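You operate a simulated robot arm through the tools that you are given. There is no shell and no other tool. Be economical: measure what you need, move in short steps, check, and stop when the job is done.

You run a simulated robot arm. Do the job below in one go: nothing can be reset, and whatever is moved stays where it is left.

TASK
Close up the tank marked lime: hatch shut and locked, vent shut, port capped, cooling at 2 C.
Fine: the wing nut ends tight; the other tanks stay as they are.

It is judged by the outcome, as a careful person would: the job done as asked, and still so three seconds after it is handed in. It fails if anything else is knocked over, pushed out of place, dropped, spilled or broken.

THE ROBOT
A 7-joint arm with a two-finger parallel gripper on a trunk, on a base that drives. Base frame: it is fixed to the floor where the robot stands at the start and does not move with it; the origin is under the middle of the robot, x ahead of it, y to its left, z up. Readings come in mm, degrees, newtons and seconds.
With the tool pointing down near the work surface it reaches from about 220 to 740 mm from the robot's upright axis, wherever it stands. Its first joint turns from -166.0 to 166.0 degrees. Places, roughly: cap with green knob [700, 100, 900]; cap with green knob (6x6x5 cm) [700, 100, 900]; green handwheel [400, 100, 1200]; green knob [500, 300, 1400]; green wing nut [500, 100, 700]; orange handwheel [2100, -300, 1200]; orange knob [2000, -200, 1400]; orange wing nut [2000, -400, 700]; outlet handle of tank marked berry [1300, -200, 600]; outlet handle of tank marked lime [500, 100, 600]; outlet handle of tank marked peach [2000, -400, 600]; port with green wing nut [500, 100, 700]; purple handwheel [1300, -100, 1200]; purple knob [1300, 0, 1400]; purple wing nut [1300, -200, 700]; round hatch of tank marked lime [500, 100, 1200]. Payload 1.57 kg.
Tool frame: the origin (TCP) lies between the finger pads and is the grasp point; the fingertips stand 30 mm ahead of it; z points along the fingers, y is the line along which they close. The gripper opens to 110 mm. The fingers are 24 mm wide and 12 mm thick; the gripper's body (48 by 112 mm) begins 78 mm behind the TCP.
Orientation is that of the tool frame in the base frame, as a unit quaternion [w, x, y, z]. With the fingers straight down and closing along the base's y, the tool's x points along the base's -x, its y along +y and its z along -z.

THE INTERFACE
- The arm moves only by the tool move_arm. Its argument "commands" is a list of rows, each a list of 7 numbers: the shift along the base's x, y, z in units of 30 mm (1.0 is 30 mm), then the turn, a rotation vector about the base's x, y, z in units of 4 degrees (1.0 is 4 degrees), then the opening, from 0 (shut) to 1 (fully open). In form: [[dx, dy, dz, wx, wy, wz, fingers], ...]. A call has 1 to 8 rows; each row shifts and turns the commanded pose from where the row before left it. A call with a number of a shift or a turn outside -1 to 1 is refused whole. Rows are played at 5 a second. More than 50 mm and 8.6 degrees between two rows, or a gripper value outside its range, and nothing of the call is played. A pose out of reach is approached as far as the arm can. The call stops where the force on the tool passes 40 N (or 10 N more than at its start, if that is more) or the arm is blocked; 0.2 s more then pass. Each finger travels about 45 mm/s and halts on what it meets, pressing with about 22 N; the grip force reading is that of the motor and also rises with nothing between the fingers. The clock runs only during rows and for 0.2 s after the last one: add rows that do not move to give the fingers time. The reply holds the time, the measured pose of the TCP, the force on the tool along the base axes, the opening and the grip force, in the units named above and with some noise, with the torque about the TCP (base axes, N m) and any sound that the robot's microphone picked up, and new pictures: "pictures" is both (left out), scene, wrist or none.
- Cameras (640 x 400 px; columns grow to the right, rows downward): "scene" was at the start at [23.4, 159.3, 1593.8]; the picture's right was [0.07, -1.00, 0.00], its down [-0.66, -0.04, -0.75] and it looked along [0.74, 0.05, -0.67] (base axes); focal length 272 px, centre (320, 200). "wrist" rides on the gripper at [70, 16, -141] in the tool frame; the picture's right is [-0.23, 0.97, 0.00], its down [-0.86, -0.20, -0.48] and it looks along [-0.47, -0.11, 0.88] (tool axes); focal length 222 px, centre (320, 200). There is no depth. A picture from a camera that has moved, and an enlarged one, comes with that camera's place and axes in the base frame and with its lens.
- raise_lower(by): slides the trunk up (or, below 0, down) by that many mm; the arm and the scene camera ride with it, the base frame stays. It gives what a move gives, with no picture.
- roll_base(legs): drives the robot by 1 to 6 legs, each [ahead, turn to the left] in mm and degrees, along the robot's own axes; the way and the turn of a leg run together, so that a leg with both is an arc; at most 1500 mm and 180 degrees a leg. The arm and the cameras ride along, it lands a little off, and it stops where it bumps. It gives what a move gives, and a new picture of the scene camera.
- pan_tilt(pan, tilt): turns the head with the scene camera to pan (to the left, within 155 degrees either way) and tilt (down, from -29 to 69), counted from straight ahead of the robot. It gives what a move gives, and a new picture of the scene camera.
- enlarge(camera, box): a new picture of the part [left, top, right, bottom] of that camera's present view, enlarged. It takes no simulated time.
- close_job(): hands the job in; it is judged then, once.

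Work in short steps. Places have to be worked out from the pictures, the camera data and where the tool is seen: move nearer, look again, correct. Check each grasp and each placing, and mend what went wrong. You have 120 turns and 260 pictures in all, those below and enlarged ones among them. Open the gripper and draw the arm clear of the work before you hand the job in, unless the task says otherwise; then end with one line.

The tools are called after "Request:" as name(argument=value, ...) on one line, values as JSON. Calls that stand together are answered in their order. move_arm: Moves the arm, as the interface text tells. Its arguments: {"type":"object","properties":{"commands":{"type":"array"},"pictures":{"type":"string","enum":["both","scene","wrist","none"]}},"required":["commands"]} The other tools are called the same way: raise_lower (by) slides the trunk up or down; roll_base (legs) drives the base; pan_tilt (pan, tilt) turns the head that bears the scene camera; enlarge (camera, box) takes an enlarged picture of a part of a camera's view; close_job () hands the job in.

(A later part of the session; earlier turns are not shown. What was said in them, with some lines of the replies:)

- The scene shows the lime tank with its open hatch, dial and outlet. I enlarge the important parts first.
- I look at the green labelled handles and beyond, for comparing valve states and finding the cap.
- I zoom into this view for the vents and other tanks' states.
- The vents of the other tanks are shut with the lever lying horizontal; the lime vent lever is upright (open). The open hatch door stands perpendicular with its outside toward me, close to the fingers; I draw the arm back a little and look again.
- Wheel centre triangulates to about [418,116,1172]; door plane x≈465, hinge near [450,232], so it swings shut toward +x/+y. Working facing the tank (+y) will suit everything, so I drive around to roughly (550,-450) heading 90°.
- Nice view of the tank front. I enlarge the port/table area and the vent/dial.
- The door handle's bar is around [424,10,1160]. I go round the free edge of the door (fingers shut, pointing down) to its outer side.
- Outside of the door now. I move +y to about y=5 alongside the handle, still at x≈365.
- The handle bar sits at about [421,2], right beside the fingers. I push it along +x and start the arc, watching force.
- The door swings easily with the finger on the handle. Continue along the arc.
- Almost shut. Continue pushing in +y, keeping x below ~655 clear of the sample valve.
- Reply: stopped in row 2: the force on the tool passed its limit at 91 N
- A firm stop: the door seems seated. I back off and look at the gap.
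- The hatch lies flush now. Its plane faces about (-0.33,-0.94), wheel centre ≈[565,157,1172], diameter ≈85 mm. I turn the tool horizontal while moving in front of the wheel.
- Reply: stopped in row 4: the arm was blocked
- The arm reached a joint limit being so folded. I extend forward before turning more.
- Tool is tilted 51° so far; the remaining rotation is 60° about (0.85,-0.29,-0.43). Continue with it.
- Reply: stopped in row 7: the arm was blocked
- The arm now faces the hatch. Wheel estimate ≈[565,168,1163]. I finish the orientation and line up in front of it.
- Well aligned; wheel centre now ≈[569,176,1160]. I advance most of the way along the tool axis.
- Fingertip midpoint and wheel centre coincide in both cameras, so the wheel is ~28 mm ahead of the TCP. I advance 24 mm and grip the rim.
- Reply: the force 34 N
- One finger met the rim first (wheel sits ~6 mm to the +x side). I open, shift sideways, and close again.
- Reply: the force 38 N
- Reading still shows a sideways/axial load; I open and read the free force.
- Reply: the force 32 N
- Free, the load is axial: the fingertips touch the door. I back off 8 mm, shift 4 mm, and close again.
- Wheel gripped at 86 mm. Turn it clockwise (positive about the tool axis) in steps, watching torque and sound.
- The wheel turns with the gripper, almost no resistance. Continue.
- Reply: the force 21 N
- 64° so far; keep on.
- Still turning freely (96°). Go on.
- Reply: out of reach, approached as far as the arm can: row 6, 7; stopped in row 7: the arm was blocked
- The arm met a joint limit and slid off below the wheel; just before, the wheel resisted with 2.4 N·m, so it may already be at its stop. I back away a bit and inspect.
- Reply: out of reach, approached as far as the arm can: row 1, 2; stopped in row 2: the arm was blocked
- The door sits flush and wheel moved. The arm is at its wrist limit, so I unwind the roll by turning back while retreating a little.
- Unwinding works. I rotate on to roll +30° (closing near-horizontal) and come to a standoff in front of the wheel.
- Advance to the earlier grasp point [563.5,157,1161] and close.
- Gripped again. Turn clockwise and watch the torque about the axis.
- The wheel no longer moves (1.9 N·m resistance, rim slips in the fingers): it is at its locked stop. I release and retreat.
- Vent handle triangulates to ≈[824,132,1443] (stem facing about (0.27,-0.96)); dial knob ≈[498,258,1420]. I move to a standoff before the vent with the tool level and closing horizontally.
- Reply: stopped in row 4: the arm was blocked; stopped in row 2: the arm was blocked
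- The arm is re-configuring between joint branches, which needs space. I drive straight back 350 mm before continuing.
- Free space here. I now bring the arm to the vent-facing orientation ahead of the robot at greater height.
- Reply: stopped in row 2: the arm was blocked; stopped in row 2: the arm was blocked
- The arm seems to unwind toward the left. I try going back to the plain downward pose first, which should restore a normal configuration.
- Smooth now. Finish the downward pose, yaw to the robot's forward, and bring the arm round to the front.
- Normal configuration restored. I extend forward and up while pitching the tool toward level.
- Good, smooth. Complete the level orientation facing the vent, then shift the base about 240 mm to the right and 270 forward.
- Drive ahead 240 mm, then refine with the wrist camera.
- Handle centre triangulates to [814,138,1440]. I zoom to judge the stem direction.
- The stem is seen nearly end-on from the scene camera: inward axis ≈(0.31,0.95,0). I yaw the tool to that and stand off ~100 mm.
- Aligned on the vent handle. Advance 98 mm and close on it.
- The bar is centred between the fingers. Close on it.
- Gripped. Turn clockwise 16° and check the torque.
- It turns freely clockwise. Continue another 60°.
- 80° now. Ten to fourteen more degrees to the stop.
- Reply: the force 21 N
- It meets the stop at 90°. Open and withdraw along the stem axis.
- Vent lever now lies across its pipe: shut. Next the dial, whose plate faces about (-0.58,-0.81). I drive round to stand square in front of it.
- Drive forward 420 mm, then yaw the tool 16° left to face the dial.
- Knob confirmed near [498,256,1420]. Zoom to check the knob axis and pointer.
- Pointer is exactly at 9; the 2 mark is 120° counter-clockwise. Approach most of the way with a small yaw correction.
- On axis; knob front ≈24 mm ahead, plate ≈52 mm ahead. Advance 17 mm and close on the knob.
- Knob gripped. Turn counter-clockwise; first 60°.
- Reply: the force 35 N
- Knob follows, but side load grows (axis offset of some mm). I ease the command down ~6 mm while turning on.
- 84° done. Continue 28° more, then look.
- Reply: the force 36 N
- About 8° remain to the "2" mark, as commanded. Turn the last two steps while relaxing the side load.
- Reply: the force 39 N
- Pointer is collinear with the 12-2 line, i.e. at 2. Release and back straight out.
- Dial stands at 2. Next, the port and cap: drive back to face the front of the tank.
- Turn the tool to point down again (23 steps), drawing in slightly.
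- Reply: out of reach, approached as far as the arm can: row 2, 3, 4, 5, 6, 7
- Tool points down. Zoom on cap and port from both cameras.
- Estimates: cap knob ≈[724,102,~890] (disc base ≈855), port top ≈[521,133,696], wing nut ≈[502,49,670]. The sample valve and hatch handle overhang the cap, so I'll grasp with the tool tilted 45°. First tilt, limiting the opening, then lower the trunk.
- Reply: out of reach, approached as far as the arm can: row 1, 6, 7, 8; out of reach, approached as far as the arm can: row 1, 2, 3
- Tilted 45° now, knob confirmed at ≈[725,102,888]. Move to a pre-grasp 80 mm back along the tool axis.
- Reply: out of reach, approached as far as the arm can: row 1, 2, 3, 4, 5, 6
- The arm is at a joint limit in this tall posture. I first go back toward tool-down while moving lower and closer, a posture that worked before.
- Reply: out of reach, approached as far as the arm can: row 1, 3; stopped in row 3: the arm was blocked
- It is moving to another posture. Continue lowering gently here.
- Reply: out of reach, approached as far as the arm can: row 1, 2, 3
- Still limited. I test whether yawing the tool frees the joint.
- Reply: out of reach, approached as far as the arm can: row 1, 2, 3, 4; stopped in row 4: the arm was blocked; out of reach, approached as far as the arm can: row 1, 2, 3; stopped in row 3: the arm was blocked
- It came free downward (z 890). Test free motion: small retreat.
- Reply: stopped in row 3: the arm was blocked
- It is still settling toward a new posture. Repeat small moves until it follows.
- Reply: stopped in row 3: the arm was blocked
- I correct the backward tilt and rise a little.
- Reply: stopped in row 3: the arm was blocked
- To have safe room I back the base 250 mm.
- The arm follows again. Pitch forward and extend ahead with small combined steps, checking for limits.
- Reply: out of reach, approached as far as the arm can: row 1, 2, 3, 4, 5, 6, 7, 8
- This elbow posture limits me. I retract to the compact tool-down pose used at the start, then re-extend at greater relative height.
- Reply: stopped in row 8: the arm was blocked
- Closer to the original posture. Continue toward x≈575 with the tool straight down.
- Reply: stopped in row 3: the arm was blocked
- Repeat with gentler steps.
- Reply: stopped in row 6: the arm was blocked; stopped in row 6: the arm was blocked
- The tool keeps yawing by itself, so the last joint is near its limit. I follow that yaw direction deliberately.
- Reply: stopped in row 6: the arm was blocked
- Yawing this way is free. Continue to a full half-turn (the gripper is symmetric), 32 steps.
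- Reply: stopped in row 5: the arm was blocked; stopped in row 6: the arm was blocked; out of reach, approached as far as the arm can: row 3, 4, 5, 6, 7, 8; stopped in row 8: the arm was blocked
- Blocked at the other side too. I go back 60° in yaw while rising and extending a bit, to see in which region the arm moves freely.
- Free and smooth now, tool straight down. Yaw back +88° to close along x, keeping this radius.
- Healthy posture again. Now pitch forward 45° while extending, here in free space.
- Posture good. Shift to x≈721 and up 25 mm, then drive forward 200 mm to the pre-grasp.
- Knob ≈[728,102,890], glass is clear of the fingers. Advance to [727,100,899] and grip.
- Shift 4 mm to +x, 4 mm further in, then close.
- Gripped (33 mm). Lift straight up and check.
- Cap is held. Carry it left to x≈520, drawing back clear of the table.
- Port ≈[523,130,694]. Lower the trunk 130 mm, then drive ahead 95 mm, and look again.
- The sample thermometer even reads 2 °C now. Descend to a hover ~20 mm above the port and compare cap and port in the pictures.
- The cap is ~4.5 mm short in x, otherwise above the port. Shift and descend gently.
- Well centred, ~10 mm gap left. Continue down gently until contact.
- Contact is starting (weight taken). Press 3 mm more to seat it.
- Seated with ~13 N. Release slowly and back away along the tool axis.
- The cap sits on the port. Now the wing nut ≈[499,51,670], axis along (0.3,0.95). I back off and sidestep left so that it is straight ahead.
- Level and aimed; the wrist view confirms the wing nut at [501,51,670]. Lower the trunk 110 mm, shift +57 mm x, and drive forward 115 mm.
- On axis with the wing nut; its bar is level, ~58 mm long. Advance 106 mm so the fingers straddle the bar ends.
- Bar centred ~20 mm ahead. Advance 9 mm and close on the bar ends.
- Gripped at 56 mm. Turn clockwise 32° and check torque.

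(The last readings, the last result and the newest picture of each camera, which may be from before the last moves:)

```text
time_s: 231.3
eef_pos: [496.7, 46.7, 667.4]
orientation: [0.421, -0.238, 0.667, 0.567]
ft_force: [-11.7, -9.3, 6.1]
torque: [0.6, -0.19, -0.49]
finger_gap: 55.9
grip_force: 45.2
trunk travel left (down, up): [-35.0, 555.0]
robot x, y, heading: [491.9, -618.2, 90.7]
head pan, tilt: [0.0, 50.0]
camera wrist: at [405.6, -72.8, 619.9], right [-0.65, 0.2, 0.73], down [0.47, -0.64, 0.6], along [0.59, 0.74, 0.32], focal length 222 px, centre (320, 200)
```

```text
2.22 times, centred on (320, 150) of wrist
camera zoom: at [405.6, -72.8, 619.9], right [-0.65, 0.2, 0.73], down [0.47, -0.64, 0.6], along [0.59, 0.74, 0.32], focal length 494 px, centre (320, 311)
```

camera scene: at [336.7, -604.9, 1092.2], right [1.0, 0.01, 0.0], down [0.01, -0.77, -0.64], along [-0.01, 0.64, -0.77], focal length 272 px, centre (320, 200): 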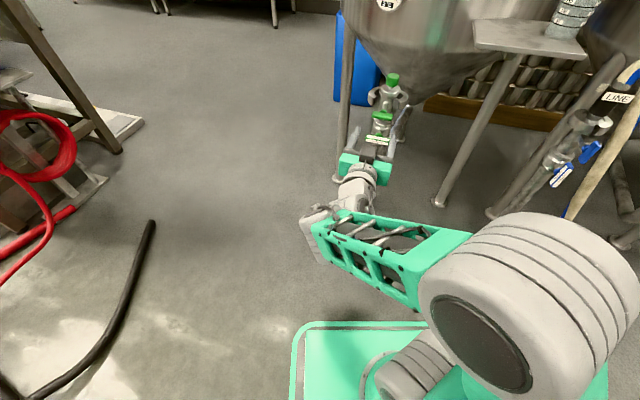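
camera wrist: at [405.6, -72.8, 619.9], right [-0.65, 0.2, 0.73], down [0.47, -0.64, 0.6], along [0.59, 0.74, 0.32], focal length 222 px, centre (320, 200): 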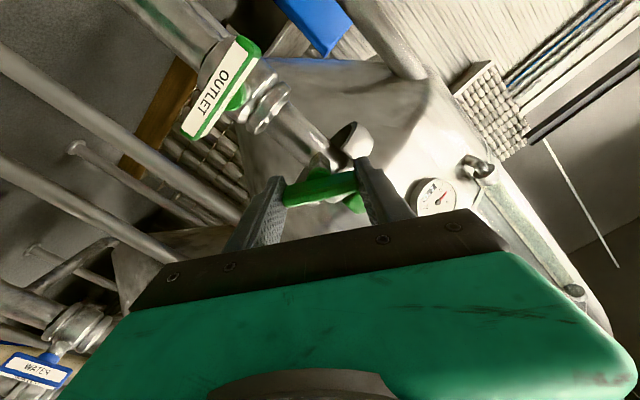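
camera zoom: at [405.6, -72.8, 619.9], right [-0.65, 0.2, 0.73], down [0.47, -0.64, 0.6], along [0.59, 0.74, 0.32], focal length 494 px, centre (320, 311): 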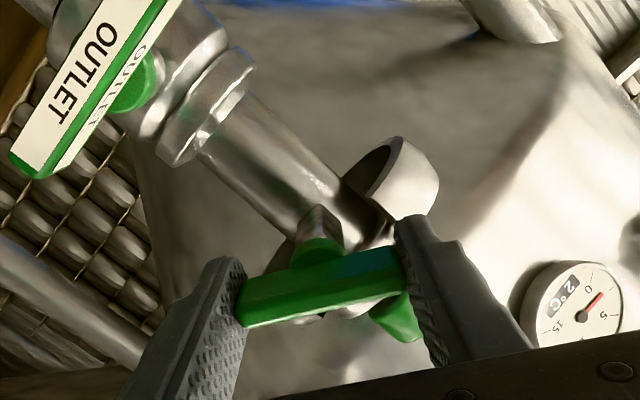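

It turns freely, and the clamp moves. Continue 64° more.

Request:
move_arm(commands=[[0, 0, 0, 0.297, 0.955, 0, 0.45], [0, 0, 0, 0.297, 0.955, 0, 0.45], [0, 0, 0, 0.297, 0.955, 0, 0.45], [0, 0, 0, 0.297, 0.955, 0, 0.45], [0, 0, 0, 0.297, 0.955, 0, 0.45], [0, 0, 0, 0.297, 0.955, 0, 0.45], [0, 0, 0, 0.297, 0.955, 0, 0.45], [0, 0, 0, 0.297, 0.955, 0, 0.45]], pictures="none")

Request:
move_arm(commands=[[0, 0, 0, 0.297, 0.955, 0, 0.45], [0, 0, 0, 0.297, 0.955, 0, 0.45], [0, 0, 0, 0.297, 0.955, 0, 0.45], [0, 0, 0, 0.297, 0.955, 0, 0.45], [0, 0, 0, 0.297, 0.955, 0, 0.45], [0, 0, 0, 0.297, 0.955, 0, 0.45], [0, 0, 0, 0.297, 0.955, 0, 0.45]], pictures="both")

Request:
enlarge(camera="scene", box=[340, 50, 440, 180])

```text
time_s: 233.1
eef_pos: [497.7, 48.3, 667.4]
orientation: [0.249, -0.046, 0.707, 0.661]
ft_force: [-13.7, -12.2, 5.2]
torque: [0.19, -0.06, 0.24]
finger_gap: 56.0
grip_force: 44.7
trunk travel left (down, up): [-35.0, 555.0]
robot x, y, heading: [493.0, -621.9, 90.7]
head pan, tilt: [0.0, 50.0]
```

```text
time_s: 234.7
eef_pos: [497.4, 48.1, 667.8]
orientation: [0.084, 0.125, 0.695, 0.703]
ft_force: [-10.4, -8.6, 7.1]
torque: [-1.05, -1.08, 0.11]
finger_gap: 56.3
grip_force: 44.6
trunk travel left (down, up): [-35.0, 555.0]
robot x, y, heading: [490.9, -621.3, 90.8]
head pan, tilt: [0.0, 50.0]
camera scene: at [335.6, -605.8, 1092.1], right [1.0, 0.01, 0.0], down [0.01, -0.77, -0.64], along [-0.01, 0.64, -0.77], focal length 272 px, centre (320, 200)
camera wrist: at [390.6, -68.0, 688.4], right [0.27, -0.09, 0.96], down [0.67, -0.7, -0.25], along [0.69, 0.71, -0.13], focal length 222 px, centre (320, 200)
```

scene: 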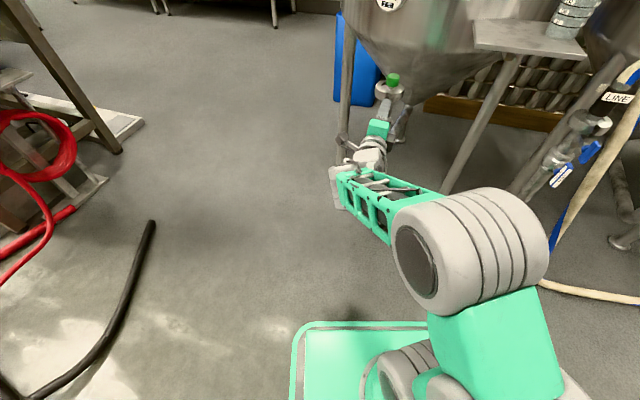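
wrist: 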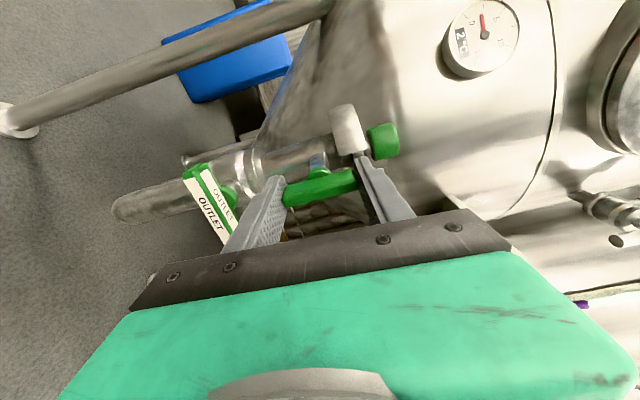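

```text
3.08 times, centred on (390, 115) of scene
camera zoom: at [335.6, -605.8, 1092.1], right [1.0, 0.01, 0.0], down [0.01, -0.77, -0.64], along [-0.01, 0.64, -0.77], focal length 837 px, centre (105, 462)
```

zoom: 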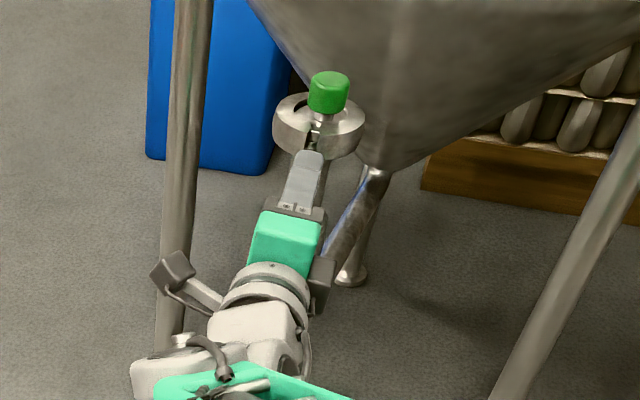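

The clamp has closed round the cap and resistance (1.3 N·m) is building. A few more degrees to tighten fully.

Request:
move_arm(commands=[[0, 0, 0, 0.297, 0.955, 0, 0.4], [0, 0, 0, 0.297, 0.955, 0, 0.4], [0, 0, 0, 0.297, 0.955, 0, 0.4], [0, 0, 0, 0, 0, 0, 0.4]], pictures="wrist")

Request:
enlarge(camera="wrist", box=[200, 60, 440, 240])

```text
time_s: 235.7
eef_pos: [498.0, 47.9, 667.0]
orientation: [0.009, 0.198, 0.678, 0.708]
ft_force: [3.3, 1.0, 1.1]
torque: [-0.21, -0.71, -0.41]
finger_gap: 56.5
grip_force: 45.2
trunk travel left (down, up): [-35.0, 555.0]
robot x, y, heading: [490.4, -615.4, 90.5]
head pan, tilt: [0.0, 50.0]
camera wrist: at [397.1, -69.3, 702.0], right [0.46, -0.14, 0.88], down [0.6, -0.68, -0.42], along [0.66, 0.72, -0.23], focal length 222 px, centre (320, 200)
```

wrist: 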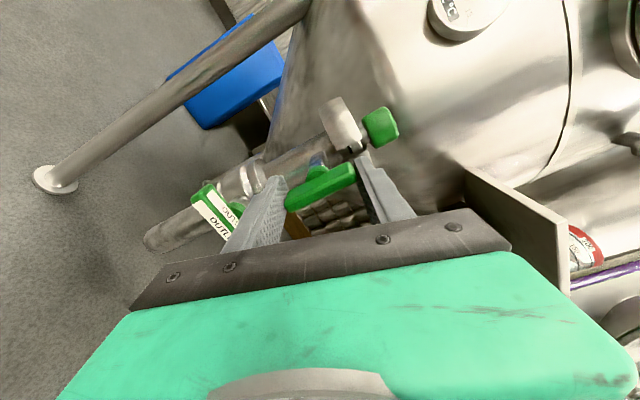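

```text
2.22 times, centred on (320, 150) of wrist
camera zoom: at [397.1, -69.3, 702.0], right [0.46, -0.14, 0.88], down [0.6, -0.68, -0.42], along [0.66, 0.72, -0.23], focal length 494 px, centre (320, 311)
```

zoom: 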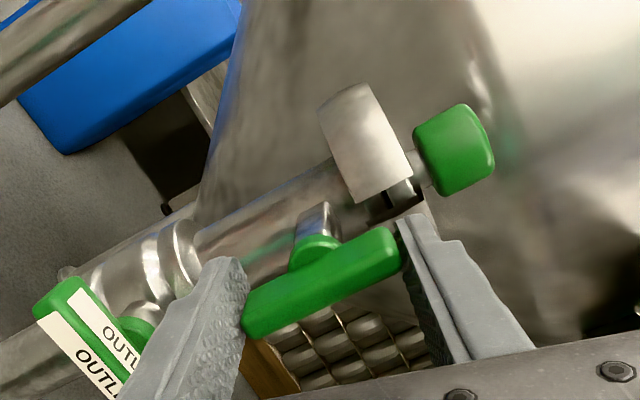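

The bar stayed put during the last 12° (it slipped in the fingers), so it is at or near its stop. To be sure it's tight I regrip across the bar's thickness: open, back out, roll back.

Request:
move_arm(commands=[[0, 0, 0, 0, 0, 0, 0.62], [0, 0, 0, 0, 0, 0, 0.62], [-0.297, -0.955, 0, 0, 0, 0, 0.62], [-0.297, -0.955, 0, 0, 0, 0, 0.62], [-0.15, -0.48, 0, 0, 0, 0, 0.62]], pictures="none")

Request:
move_arm(commands=[[0, 0, 0, -0.297, -0.955, 0, 0.4], [0, 0, 0, -0.297, -0.955, 0, 0.4], [0, 0, 0, -0.297, -0.955, 0, 0.4], [0, 0, 0, -0.297, -0.955, 0, 0.4], [0, 0, 0, -0.297, -0.955, 0, 0.4], [0, 0, 0, -0.297, -0.955, 0, 0.4], [0, 0, 0, -0.297, -0.955, 0, 0.4], [0, 0, 0, -0.297, -0.955, 0, 0.4]], pictures="none")

Request:
move_arm(commands=[[0, 0, 0, -0.297, -0.955, 0, 0.4], [0, 0, 0, -0.297, -0.955, 0, 0.4], [0, 0, 0, -0.297, -0.955, 0, 0.4], [0, 0, 0, -0.297, -0.955, 0, 0.4], [0, 0, 0, -0.297, -0.955, 0, 0.4], [0, 0, 0, -0.297, -0.955, 0, 0.4], [0, 0, 0, -0.297, -0.955, 0, 0.4], [0, 0, 0, -0.297, -0.955, 0, 0.4]], pictures="none")

Request:
move_arm(commands=[[0, 0, 0, -0.297, -0.955, 0, 0.4], [0, 0, 0, -0.297, -0.955, 0, 0.4], [0, 0, 0, -0.297, -0.955, 0, 0.4], [0, 0, 0, -0.297, -0.955, 0, 0.4], [0, 0, 0, -0.297, -0.955, 0, 0.4], [0, 0, 0, -0.297, -0.955, 0, 0.4], [0, 0, 0, -0.297, -0.955, 0, 0.4], [0, 0, 0, -0.297, -0.955, 0, 0.4]], pictures="both")

Request:
enlarge(camera="wrist", box=[220, 60, 420, 220])

Request:
enlarge(camera="scene", box=[340, 50, 440, 180])

```text
time_s: 236.9
eef_pos: [476.1, -22.9, 668.2]
orientation: [0.009, 0.198, 0.679, 0.707]
ft_force: [-0.2, -0.3, 0.2]
torque: [0.02, 0.0, 0.02]
finger_gap: 68.3
grip_force: 0.0
trunk travel left (down, up): [-35.0, 555.0]
robot x, y, heading: [489.2, -618.3, 90.5]
head pan, tilt: [0.0, 50.0]
```

```text
time_s: 238.7
eef_pos: [475.9, -24.1, 667.4]
orientation: [0.202, 0.002, 0.707, 0.678]
ft_force: [0.3, -0.7, 0.2]
torque: [-0.01, -0.01, 0.0]
finger_gap: 44.1
grip_force: 0.1
trunk travel left (down, up): [-35.0, 555.0]
robot x, y, heading: [491.3, -619.3, 90.7]
head pan, tilt: [0.0, 50.0]
```

```text
time_s: 240.5
eef_pos: [475.7, -24.0, 668.9]
orientation: [0.382, -0.193, 0.682, 0.593]
ft_force: [-0.5, -0.3, -0.4]
torque: [-0.01, 0.0, 0.01]
finger_gap: 44.0
grip_force: 0.0
trunk travel left (down, up): [-35.0, 555.0]
robot x, y, heading: [490.5, -618.4, 90.6]
head pan, tilt: [0.0, 50.0]
```

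```text
time_s: 242.3
eef_pos: [475.7, -24.6, 668.2]
orientation: [0.531, -0.372, 0.604, 0.463]
ft_force: [-0.3, -0.6, 0.2]
torque: [-0.02, 0.01, 0.0]
finger_gap: 43.9
grip_force: 0.1
trunk travel left (down, up): [-35.0, 555.0]
robot x, y, heading: [488.2, -619.5, 90.8]
head pan, tilt: [0.0, 50.0]
camera scene: at [336.4, -604.9, 1092.2], right [1.0, 0.01, 0.0], down [0.01, -0.77, -0.64], along [-0.01, 0.64, -0.77], focal length 272 px, centre (320, 200)
camera wrist: at [407.4, -151.5, 603.0], right [-0.88, 0.28, 0.38], down [0.18, -0.55, 0.81], along [0.44, 0.79, 0.44], focal length 222 px, centre (320, 200)
```

scene: 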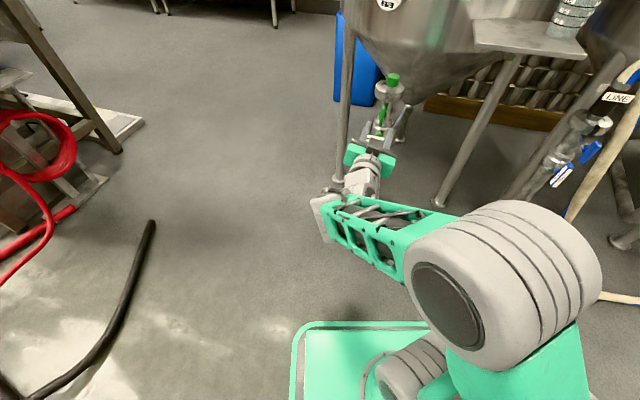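
wrist: 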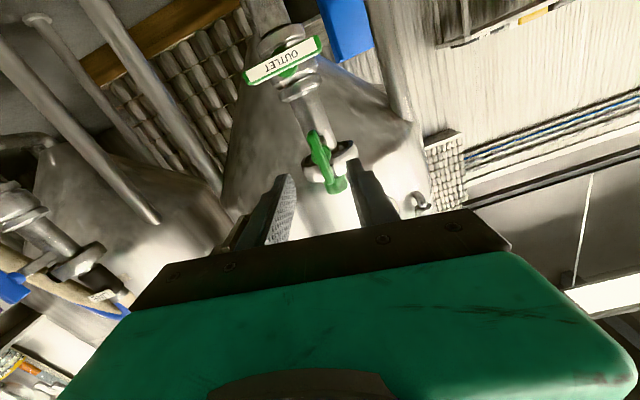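

```text
2.50 times, centred on (320, 140) of wrist
camera zoom: at [407.4, -151.5, 603.0], right [-0.88, 0.28, 0.38], down [0.18, -0.55, 0.81], along [0.44, 0.79, 0.44], focal length 555 px, centre (320, 350)
```

zoom: 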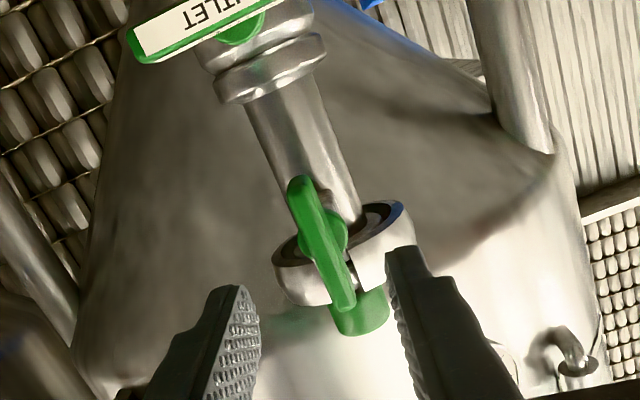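

```text
3.08 times, centred on (390, 115) of scene
camera zoom: at [336.4, -604.9, 1092.2], right [1.0, 0.01, 0.0], down [0.01, -0.77, -0.64], along [-0.01, 0.64, -0.77], focal length 837 px, centre (105, 462)
```

zoom: 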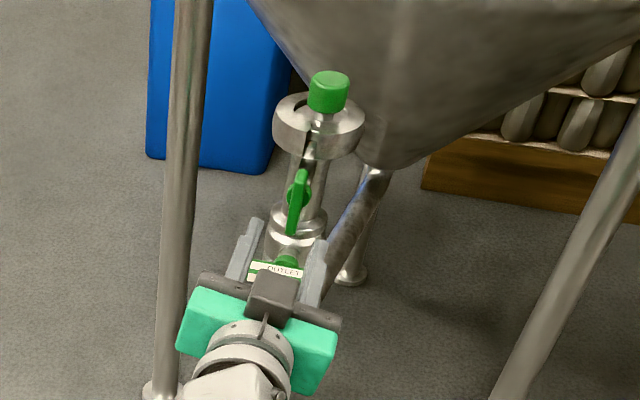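

The clamp is closed around the cap; the wing bar is ~80-90° turned. Advance and grip across the bar's thickness, then apply turning torque.

Request:
move_arm(commands=[[0.24, 0.8, 0, -0.297, -0.955, 0, 0.4], [0.24, 0.8, 0, -0.297, -0.955, 0, 0.4], [0.25, 0.82, 0, 0, 0, 0, 0.4], [0, 0, 0, 0, 0, 0, 0.05], [0, 0, 0, 0, 0, 0, 0.05], [0, 0, 0, 0, 0, 0, 0.05], [0, 0, 0, 0, 0, 0, 0.05]], pictures="wrist")

Request:
enlarge(camera="wrist", box=[220, 60, 420, 220])

```text
time_s: 243.9
eef_pos: [496.3, 47.5, 669.1]
orientation: [0.562, -0.413, 0.577, 0.426]
ft_force: [-4.8, 7.4, -0.3]
torque: [-0.38, -0.5, -0.4]
finger_gap: 10.3
grip_force: 27.9
trunk travel left (down, up): [-35.0, 555.0]
robot x, y, heading: [492.3, -615.7, 90.6]
head pan, tilt: [0.0, 50.0]
camera wrist: at [437.6, -82.5, 599.9], right [-0.92, 0.29, 0.25], down [0.07, -0.52, 0.85], along [0.38, 0.81, 0.46], focal length 222 px, centre (320, 200)
```

wrist: 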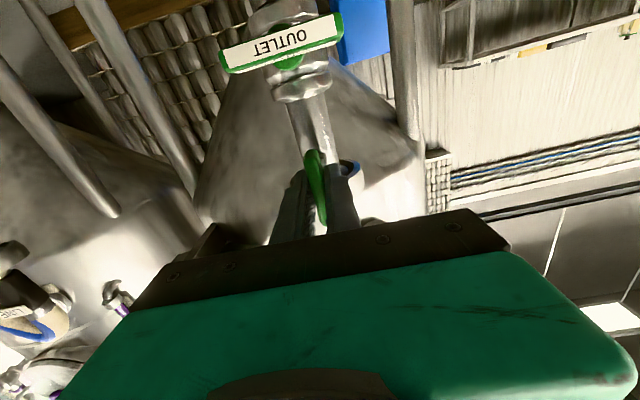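

```text
2.50 times, centred on (320, 140) of wrist
camera zoom: at [437.6, -82.5, 599.9], right [-0.92, 0.29, 0.25], down [0.07, -0.52, 0.85], along [0.38, 0.81, 0.46], focal length 555 px, centre (320, 350)
```

zoom: 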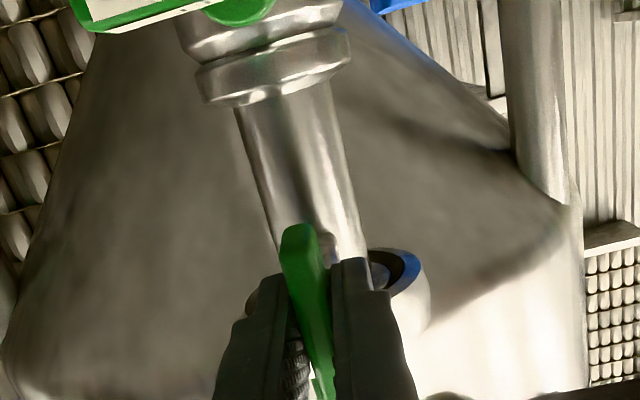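

Gripped across (10 mm). Turn clockwise 12° and read torque.

Request:
move_arm(commands=[[0, 0, 0, 0.297, 0.955, 0, 0.05], [0, 0, 0, 0.297, 0.955, 0, 0.05], [0, 0, 0, 0.297, 0.955, 0, 0.05], [0, 0, 0, 0, 0, 0, 0.05]], pictures="wrist")

Request:
enlarge(camera="wrist", box=[220, 60, 420, 220])

```text
time_s: 244.9
eef_pos: [497.8, 47.3, 666.7]
orientation: [0.513, -0.351, 0.617, 0.483]
ft_force: [-5.6, -0.3, -2.6]
torque: [-0.07, -1.05, -0.43]
finger_gap: 15.6
grip_force: 30.7
trunk travel left (down, up): [-35.0, 555.0]
robot x, y, heading: [493.6, -623.3, 90.7]
head pan, tilt: [0.0, 50.0]
camera wrist: at [424.2, -78.4, 604.4], right [-0.85, 0.27, 0.45], down [0.24, -0.57, 0.79], along [0.47, 0.78, 0.42], focal length 222 px, centre (320, 200)
```

wrist: 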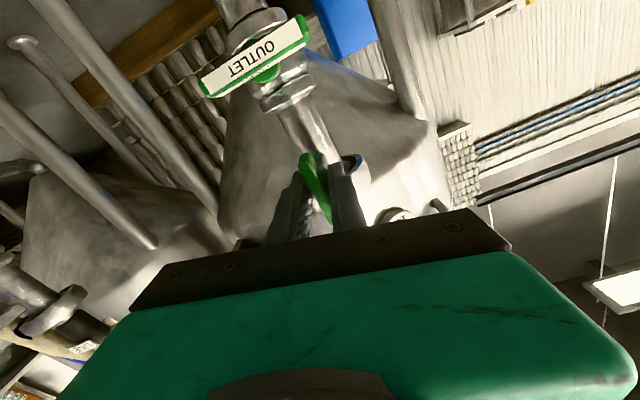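

```text
2.50 times, centred on (320, 140) of wrist
camera zoom: at [424.2, -78.4, 604.4], right [-0.85, 0.27, 0.45], down [0.24, -0.57, 0.79], along [0.47, 0.78, 0.42], focal length 555 px, centre (320, 350)
```

zoom: 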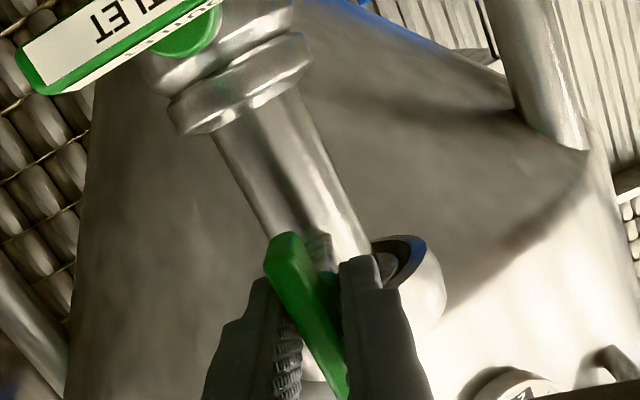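

The bar stays put and pries the fingers apart (≈1 N·m): the wing nut is tight. Open and withdraw, then drive back for a final look.

Request:
move_arm(commands=[[0, 0, 0, 0, 0, 0, 0.4], [0, 0, 0, 0, 0, 0, 0.4], [0, 0, 0, 0, 0, 0, 0.4], [-0.297, -0.955, 0, 0, 0, 0, 0.4], [-0.297, -0.955, 0, 0, 0, 0, 0.4], [-0.297, -0.955, 0, 0, 0, 0, 0.4], [-0.297, -0.955, 0, 0, 0, 0, 0.6]], pictures="none")

Request:
roll_base(legs=[[-350, 0]])

Request:
raise_lower(by=450)

Request:
pan_tilt(pan=-8, tilt=32)

Request:
enlarge(camera="scene", box=[240, 20, 440, 180])

Request:
enlarge(camera="scene", box=[240, 160, 440, 320])

```text
time_s: 246.5
eef_pos: [462.6, -65.4, 666.0]
orientation: [0.513, -0.35, 0.617, 0.483]
ft_force: [0.2, -0.4, -0.6]
torque: [-0.01, 0.02, -0.02]
finger_gap: 66.1
grip_force: 0.0
trunk travel left (down, up): [-35.0, 555.0]
robot x, y, heading: [486.2, -622.6, 90.6]
head pan, tilt: [0.0, 50.0]
```

```text
time_s: 248.7
eef_pos: [463.6, -382.8, 668.5]
orientation: [0.514, -0.35, 0.616, 0.484]
ft_force: [-0.6, 0.8, 0.1]
torque: [-0.03, 0.0, 0.01]
finger_gap: 65.8
grip_force: 0.1
trunk travel left (down, up): [-35.0, 555.0]
robot x, y, heading: [495.6, -936.9, 90.8]
head pan, tilt: [0.0, 50.0]
stopped in leg 1: the robot was blocked; the commanded pose is now the measured one
camera scene: at [339.7, -922.2, 1092.2], right [1.0, 0.01, 0.0], down [0.01, -0.77, -0.64], along [-0.01, 0.64, -0.77], focal length 272 px, centre (320, 200)
```

scene: 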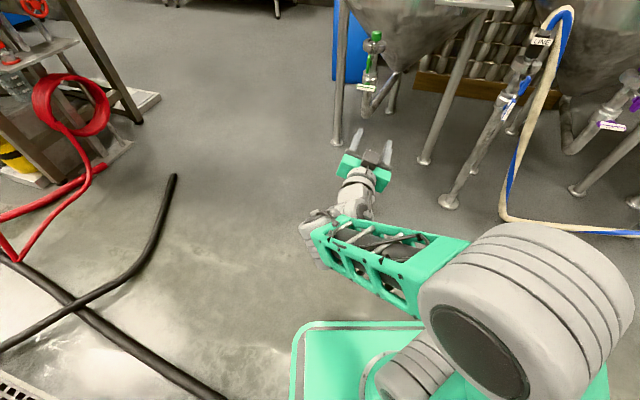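

```text
refused: 450 is not a number from -400 to 400
```

```text
time_s: 249.5
eef_pos: [464.1, -383.1, 667.7]
orientation: [0.514, -0.35, 0.616, 0.484]
ft_force: [-0.3, 0.2, 0.6]
torque: [-0.01, -0.02, 0.02]
finger_gap: 65.8
grip_force: 0.1
trunk travel left (down, up): [-35.0, 555.0]
robot x, y, heading: [497.7, -936.1, 90.7]
head pan, tilt: [-8.0, 32.0]
camera scene: at [352.1, -910.4, 1118.5], right [0.99, -0.13, 0.0], down [-0.07, -0.53, -0.85], along [0.11, 0.84, -0.53], focal length 272 px, centre (320, 200)
```

scene: 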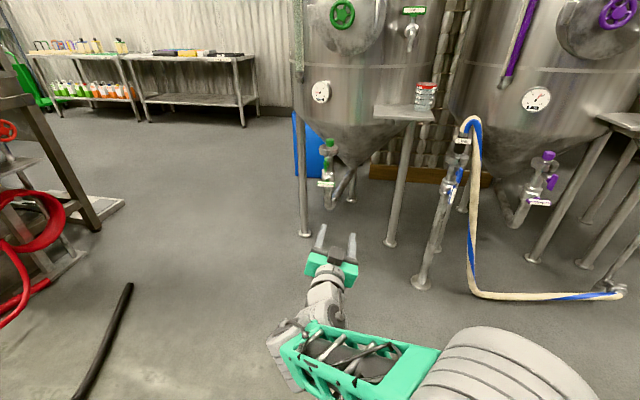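

```text
2.50 times, centred on (340, 100) of scene
camera zoom: at [352.1, -910.4, 1118.5], right [0.99, -0.13, 0.0], down [-0.07, -0.53, -0.85], along [0.11, 0.84, -0.53], focal length 680 px, centre (270, 450)
```

zoom: 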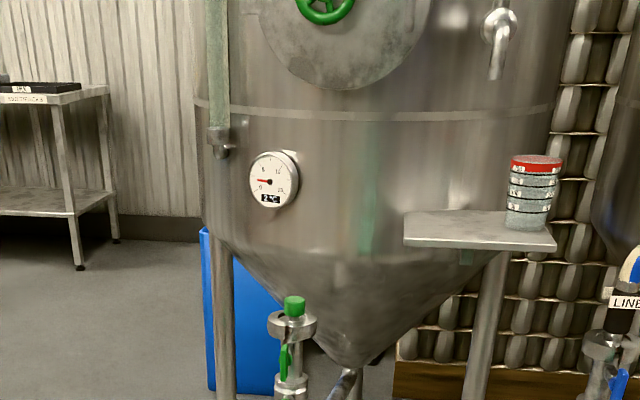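

```text
2.50 times, centred on (340, 240) of scene
camera zoom: at [352.1, -910.4, 1118.5], right [0.99, -0.13, 0.0], down [-0.07, -0.53, -0.85], along [0.11, 0.84, -0.53], focal length 680 px, centre (270, 100)
```

zoom: 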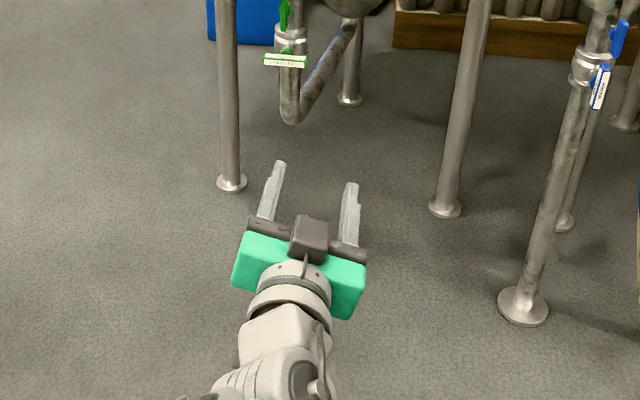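

The base bumped something behind. I roll forward 80 mm and look behind, and up at the tank.

Request:
roll_base(legs=[[80, 0]])

Request:
raise_lower(by=400)

Request:
pan_tilt(pan=150, tilt=45)

Request:
pan_tilt(pan=-150, tilt=45)

Request:
pan_tilt(pan=-8, tilt=25)

Request:
enlarge(camera="scene", box=[240, 40, 440, 240])

```text
time_s: 250.5
eef_pos: [462.8, -302.2, 667.2]
orientation: [0.514, -0.35, 0.616, 0.484]
ft_force: [0.2, 0.2, -0.4]
torque: [-0.01, 0.02, -0.05]
finger_gap: 65.8
grip_force: 0.2
trunk travel left (down, up): [-35.0, 555.0]
robot x, y, heading: [496.6, -854.1, 90.8]
head pan, tilt: [-8.0, 32.0]
camera scene: at [351.2, -829.0, 1118.6], right [0.99, -0.13, 0.0], down [-0.07, -0.53, -0.85], along [0.11, 0.84, -0.53], focal length 272 px, centre (320, 200)
```

scene: 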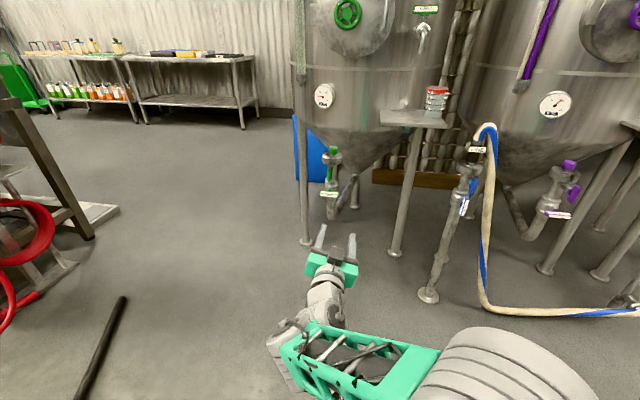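

```text
time_s: 254.3
eef_pos: [463.1, -301.6, 1068.2]
orientation: [0.513, -0.35, 0.616, 0.484]
ft_force: [-0.4, 0.2, 0.2]
torque: [0.02, 0.05, 0.01]
finger_gap: 65.8
grip_force: 0.1
trunk travel left (down, up): [-435.0, 155.0]
robot x, y, heading: [495.8, -853.0, 90.8]
head pan, tilt: [-8.0, 32.0]
```

```text
time_s: 256.8
eef_pos: [461.4, -302.0, 1067.3]
orientation: [0.513, -0.35, 0.616, 0.484]
ft_force: [0.4, -0.1, -0.9]
torque: [0.02, 0.02, -0.02]
finger_gap: 65.8
grip_force: 0.0
trunk travel left (down, up): [-435.0, 155.0]
robot x, y, heading: [491.7, -856.5, 90.5]
head pan, tilt: [150.0, 45.0]
camera scene: at [299.7, -988.7, 1499.1], right [-0.87, 0.49, 0.0], down [0.35, 0.62, -0.71], along [-0.35, -0.62, -0.71], focal length 272 px, centre (320, 200)
```

scene: 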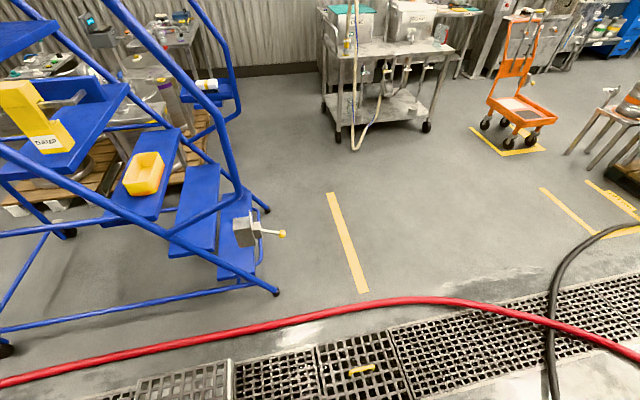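

```text
time_s: 260.9
eef_pos: [462.8, -301.8, 1067.0]
orientation: [0.513, -0.349, 0.616, 0.484]
ft_force: [0.1, 0.0, 0.2]
torque: [-0.01, 0.03, 0.0]
finger_gap: 66.0
grip_force: 0.1
trunk travel left (down, up): [-435.0, 155.0]
robot x, y, heading: [492.2, -853.0, 90.6]
head pan, tilt: [-150.0, 45.0]
camera scene: at [381.1, -987.8, 1499.1], right [-0.86, -0.51, 0.0], down [-0.36, 0.61, -0.71], along [0.36, -0.61, -0.71], focal length 272 px, centre (320, 200)
```

scene: 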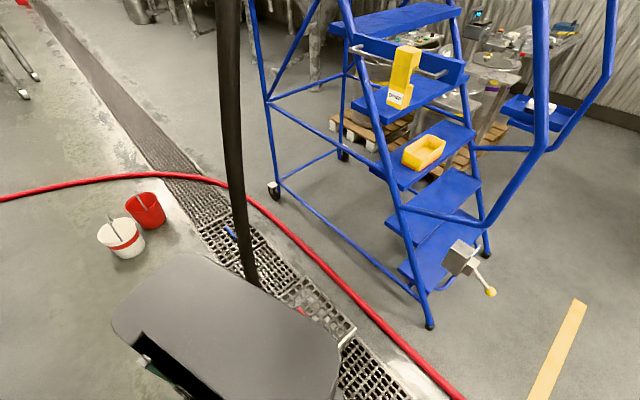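

```text
time_s: 263.1
eef_pos: [463.5, -301.4, 1068.3]
orientation: [0.514, -0.35, 0.616, 0.484]
ft_force: [0.7, 0.3, -0.4]
torque: [0.02, 0.01, 0.06]
finger_gap: 66.2
grip_force: 0.1
trunk travel left (down, up): [-435.0, 155.0]
robot x, y, heading: [490.9, -858.4, 91.0]
head pan, tilt: [-8.0, 25.0]
camera scene: at [351.6, -826.5, 1529.7], right [0.99, -0.13, 0.0], down [-0.05, -0.42, -0.91], along [0.12, 0.9, -0.42], focal length 272 px, centre (320, 200)
```

scene: 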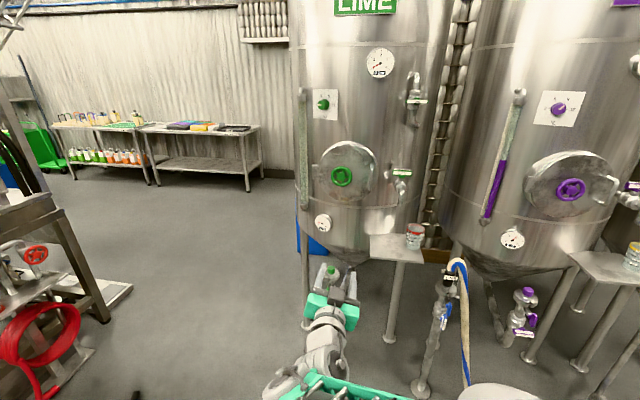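

```text
2.00 times, centred on (340, 140) of scene
camera zoom: at [351.6, -826.5, 1529.7], right [0.99, -0.13, 0.0], down [-0.05, -0.42, -0.91], along [0.12, 0.9, -0.42], focal length 544 px, centre (280, 320)
```

zoom: 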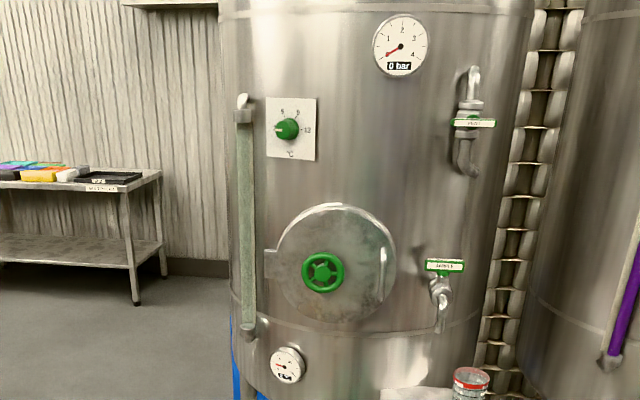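

Everything behind is standing. On the tank, the hatch is shut, the vent lever lies across its pipe, the dial points at 2 and the cap is clamped. The arm is clear, so I hand it in.

Request:
close_job()

```text
The job is handed in.
```

I closed up the lime tank and handed the job in: the hatch is shut and its wheel turned to the stop, the vent lever is across its pipe, the port is capped with the wing nut tight, and the cooling dial is at 2 °C. While backing away the base bumped something behind it; looking back, I saw nothing knocked over.
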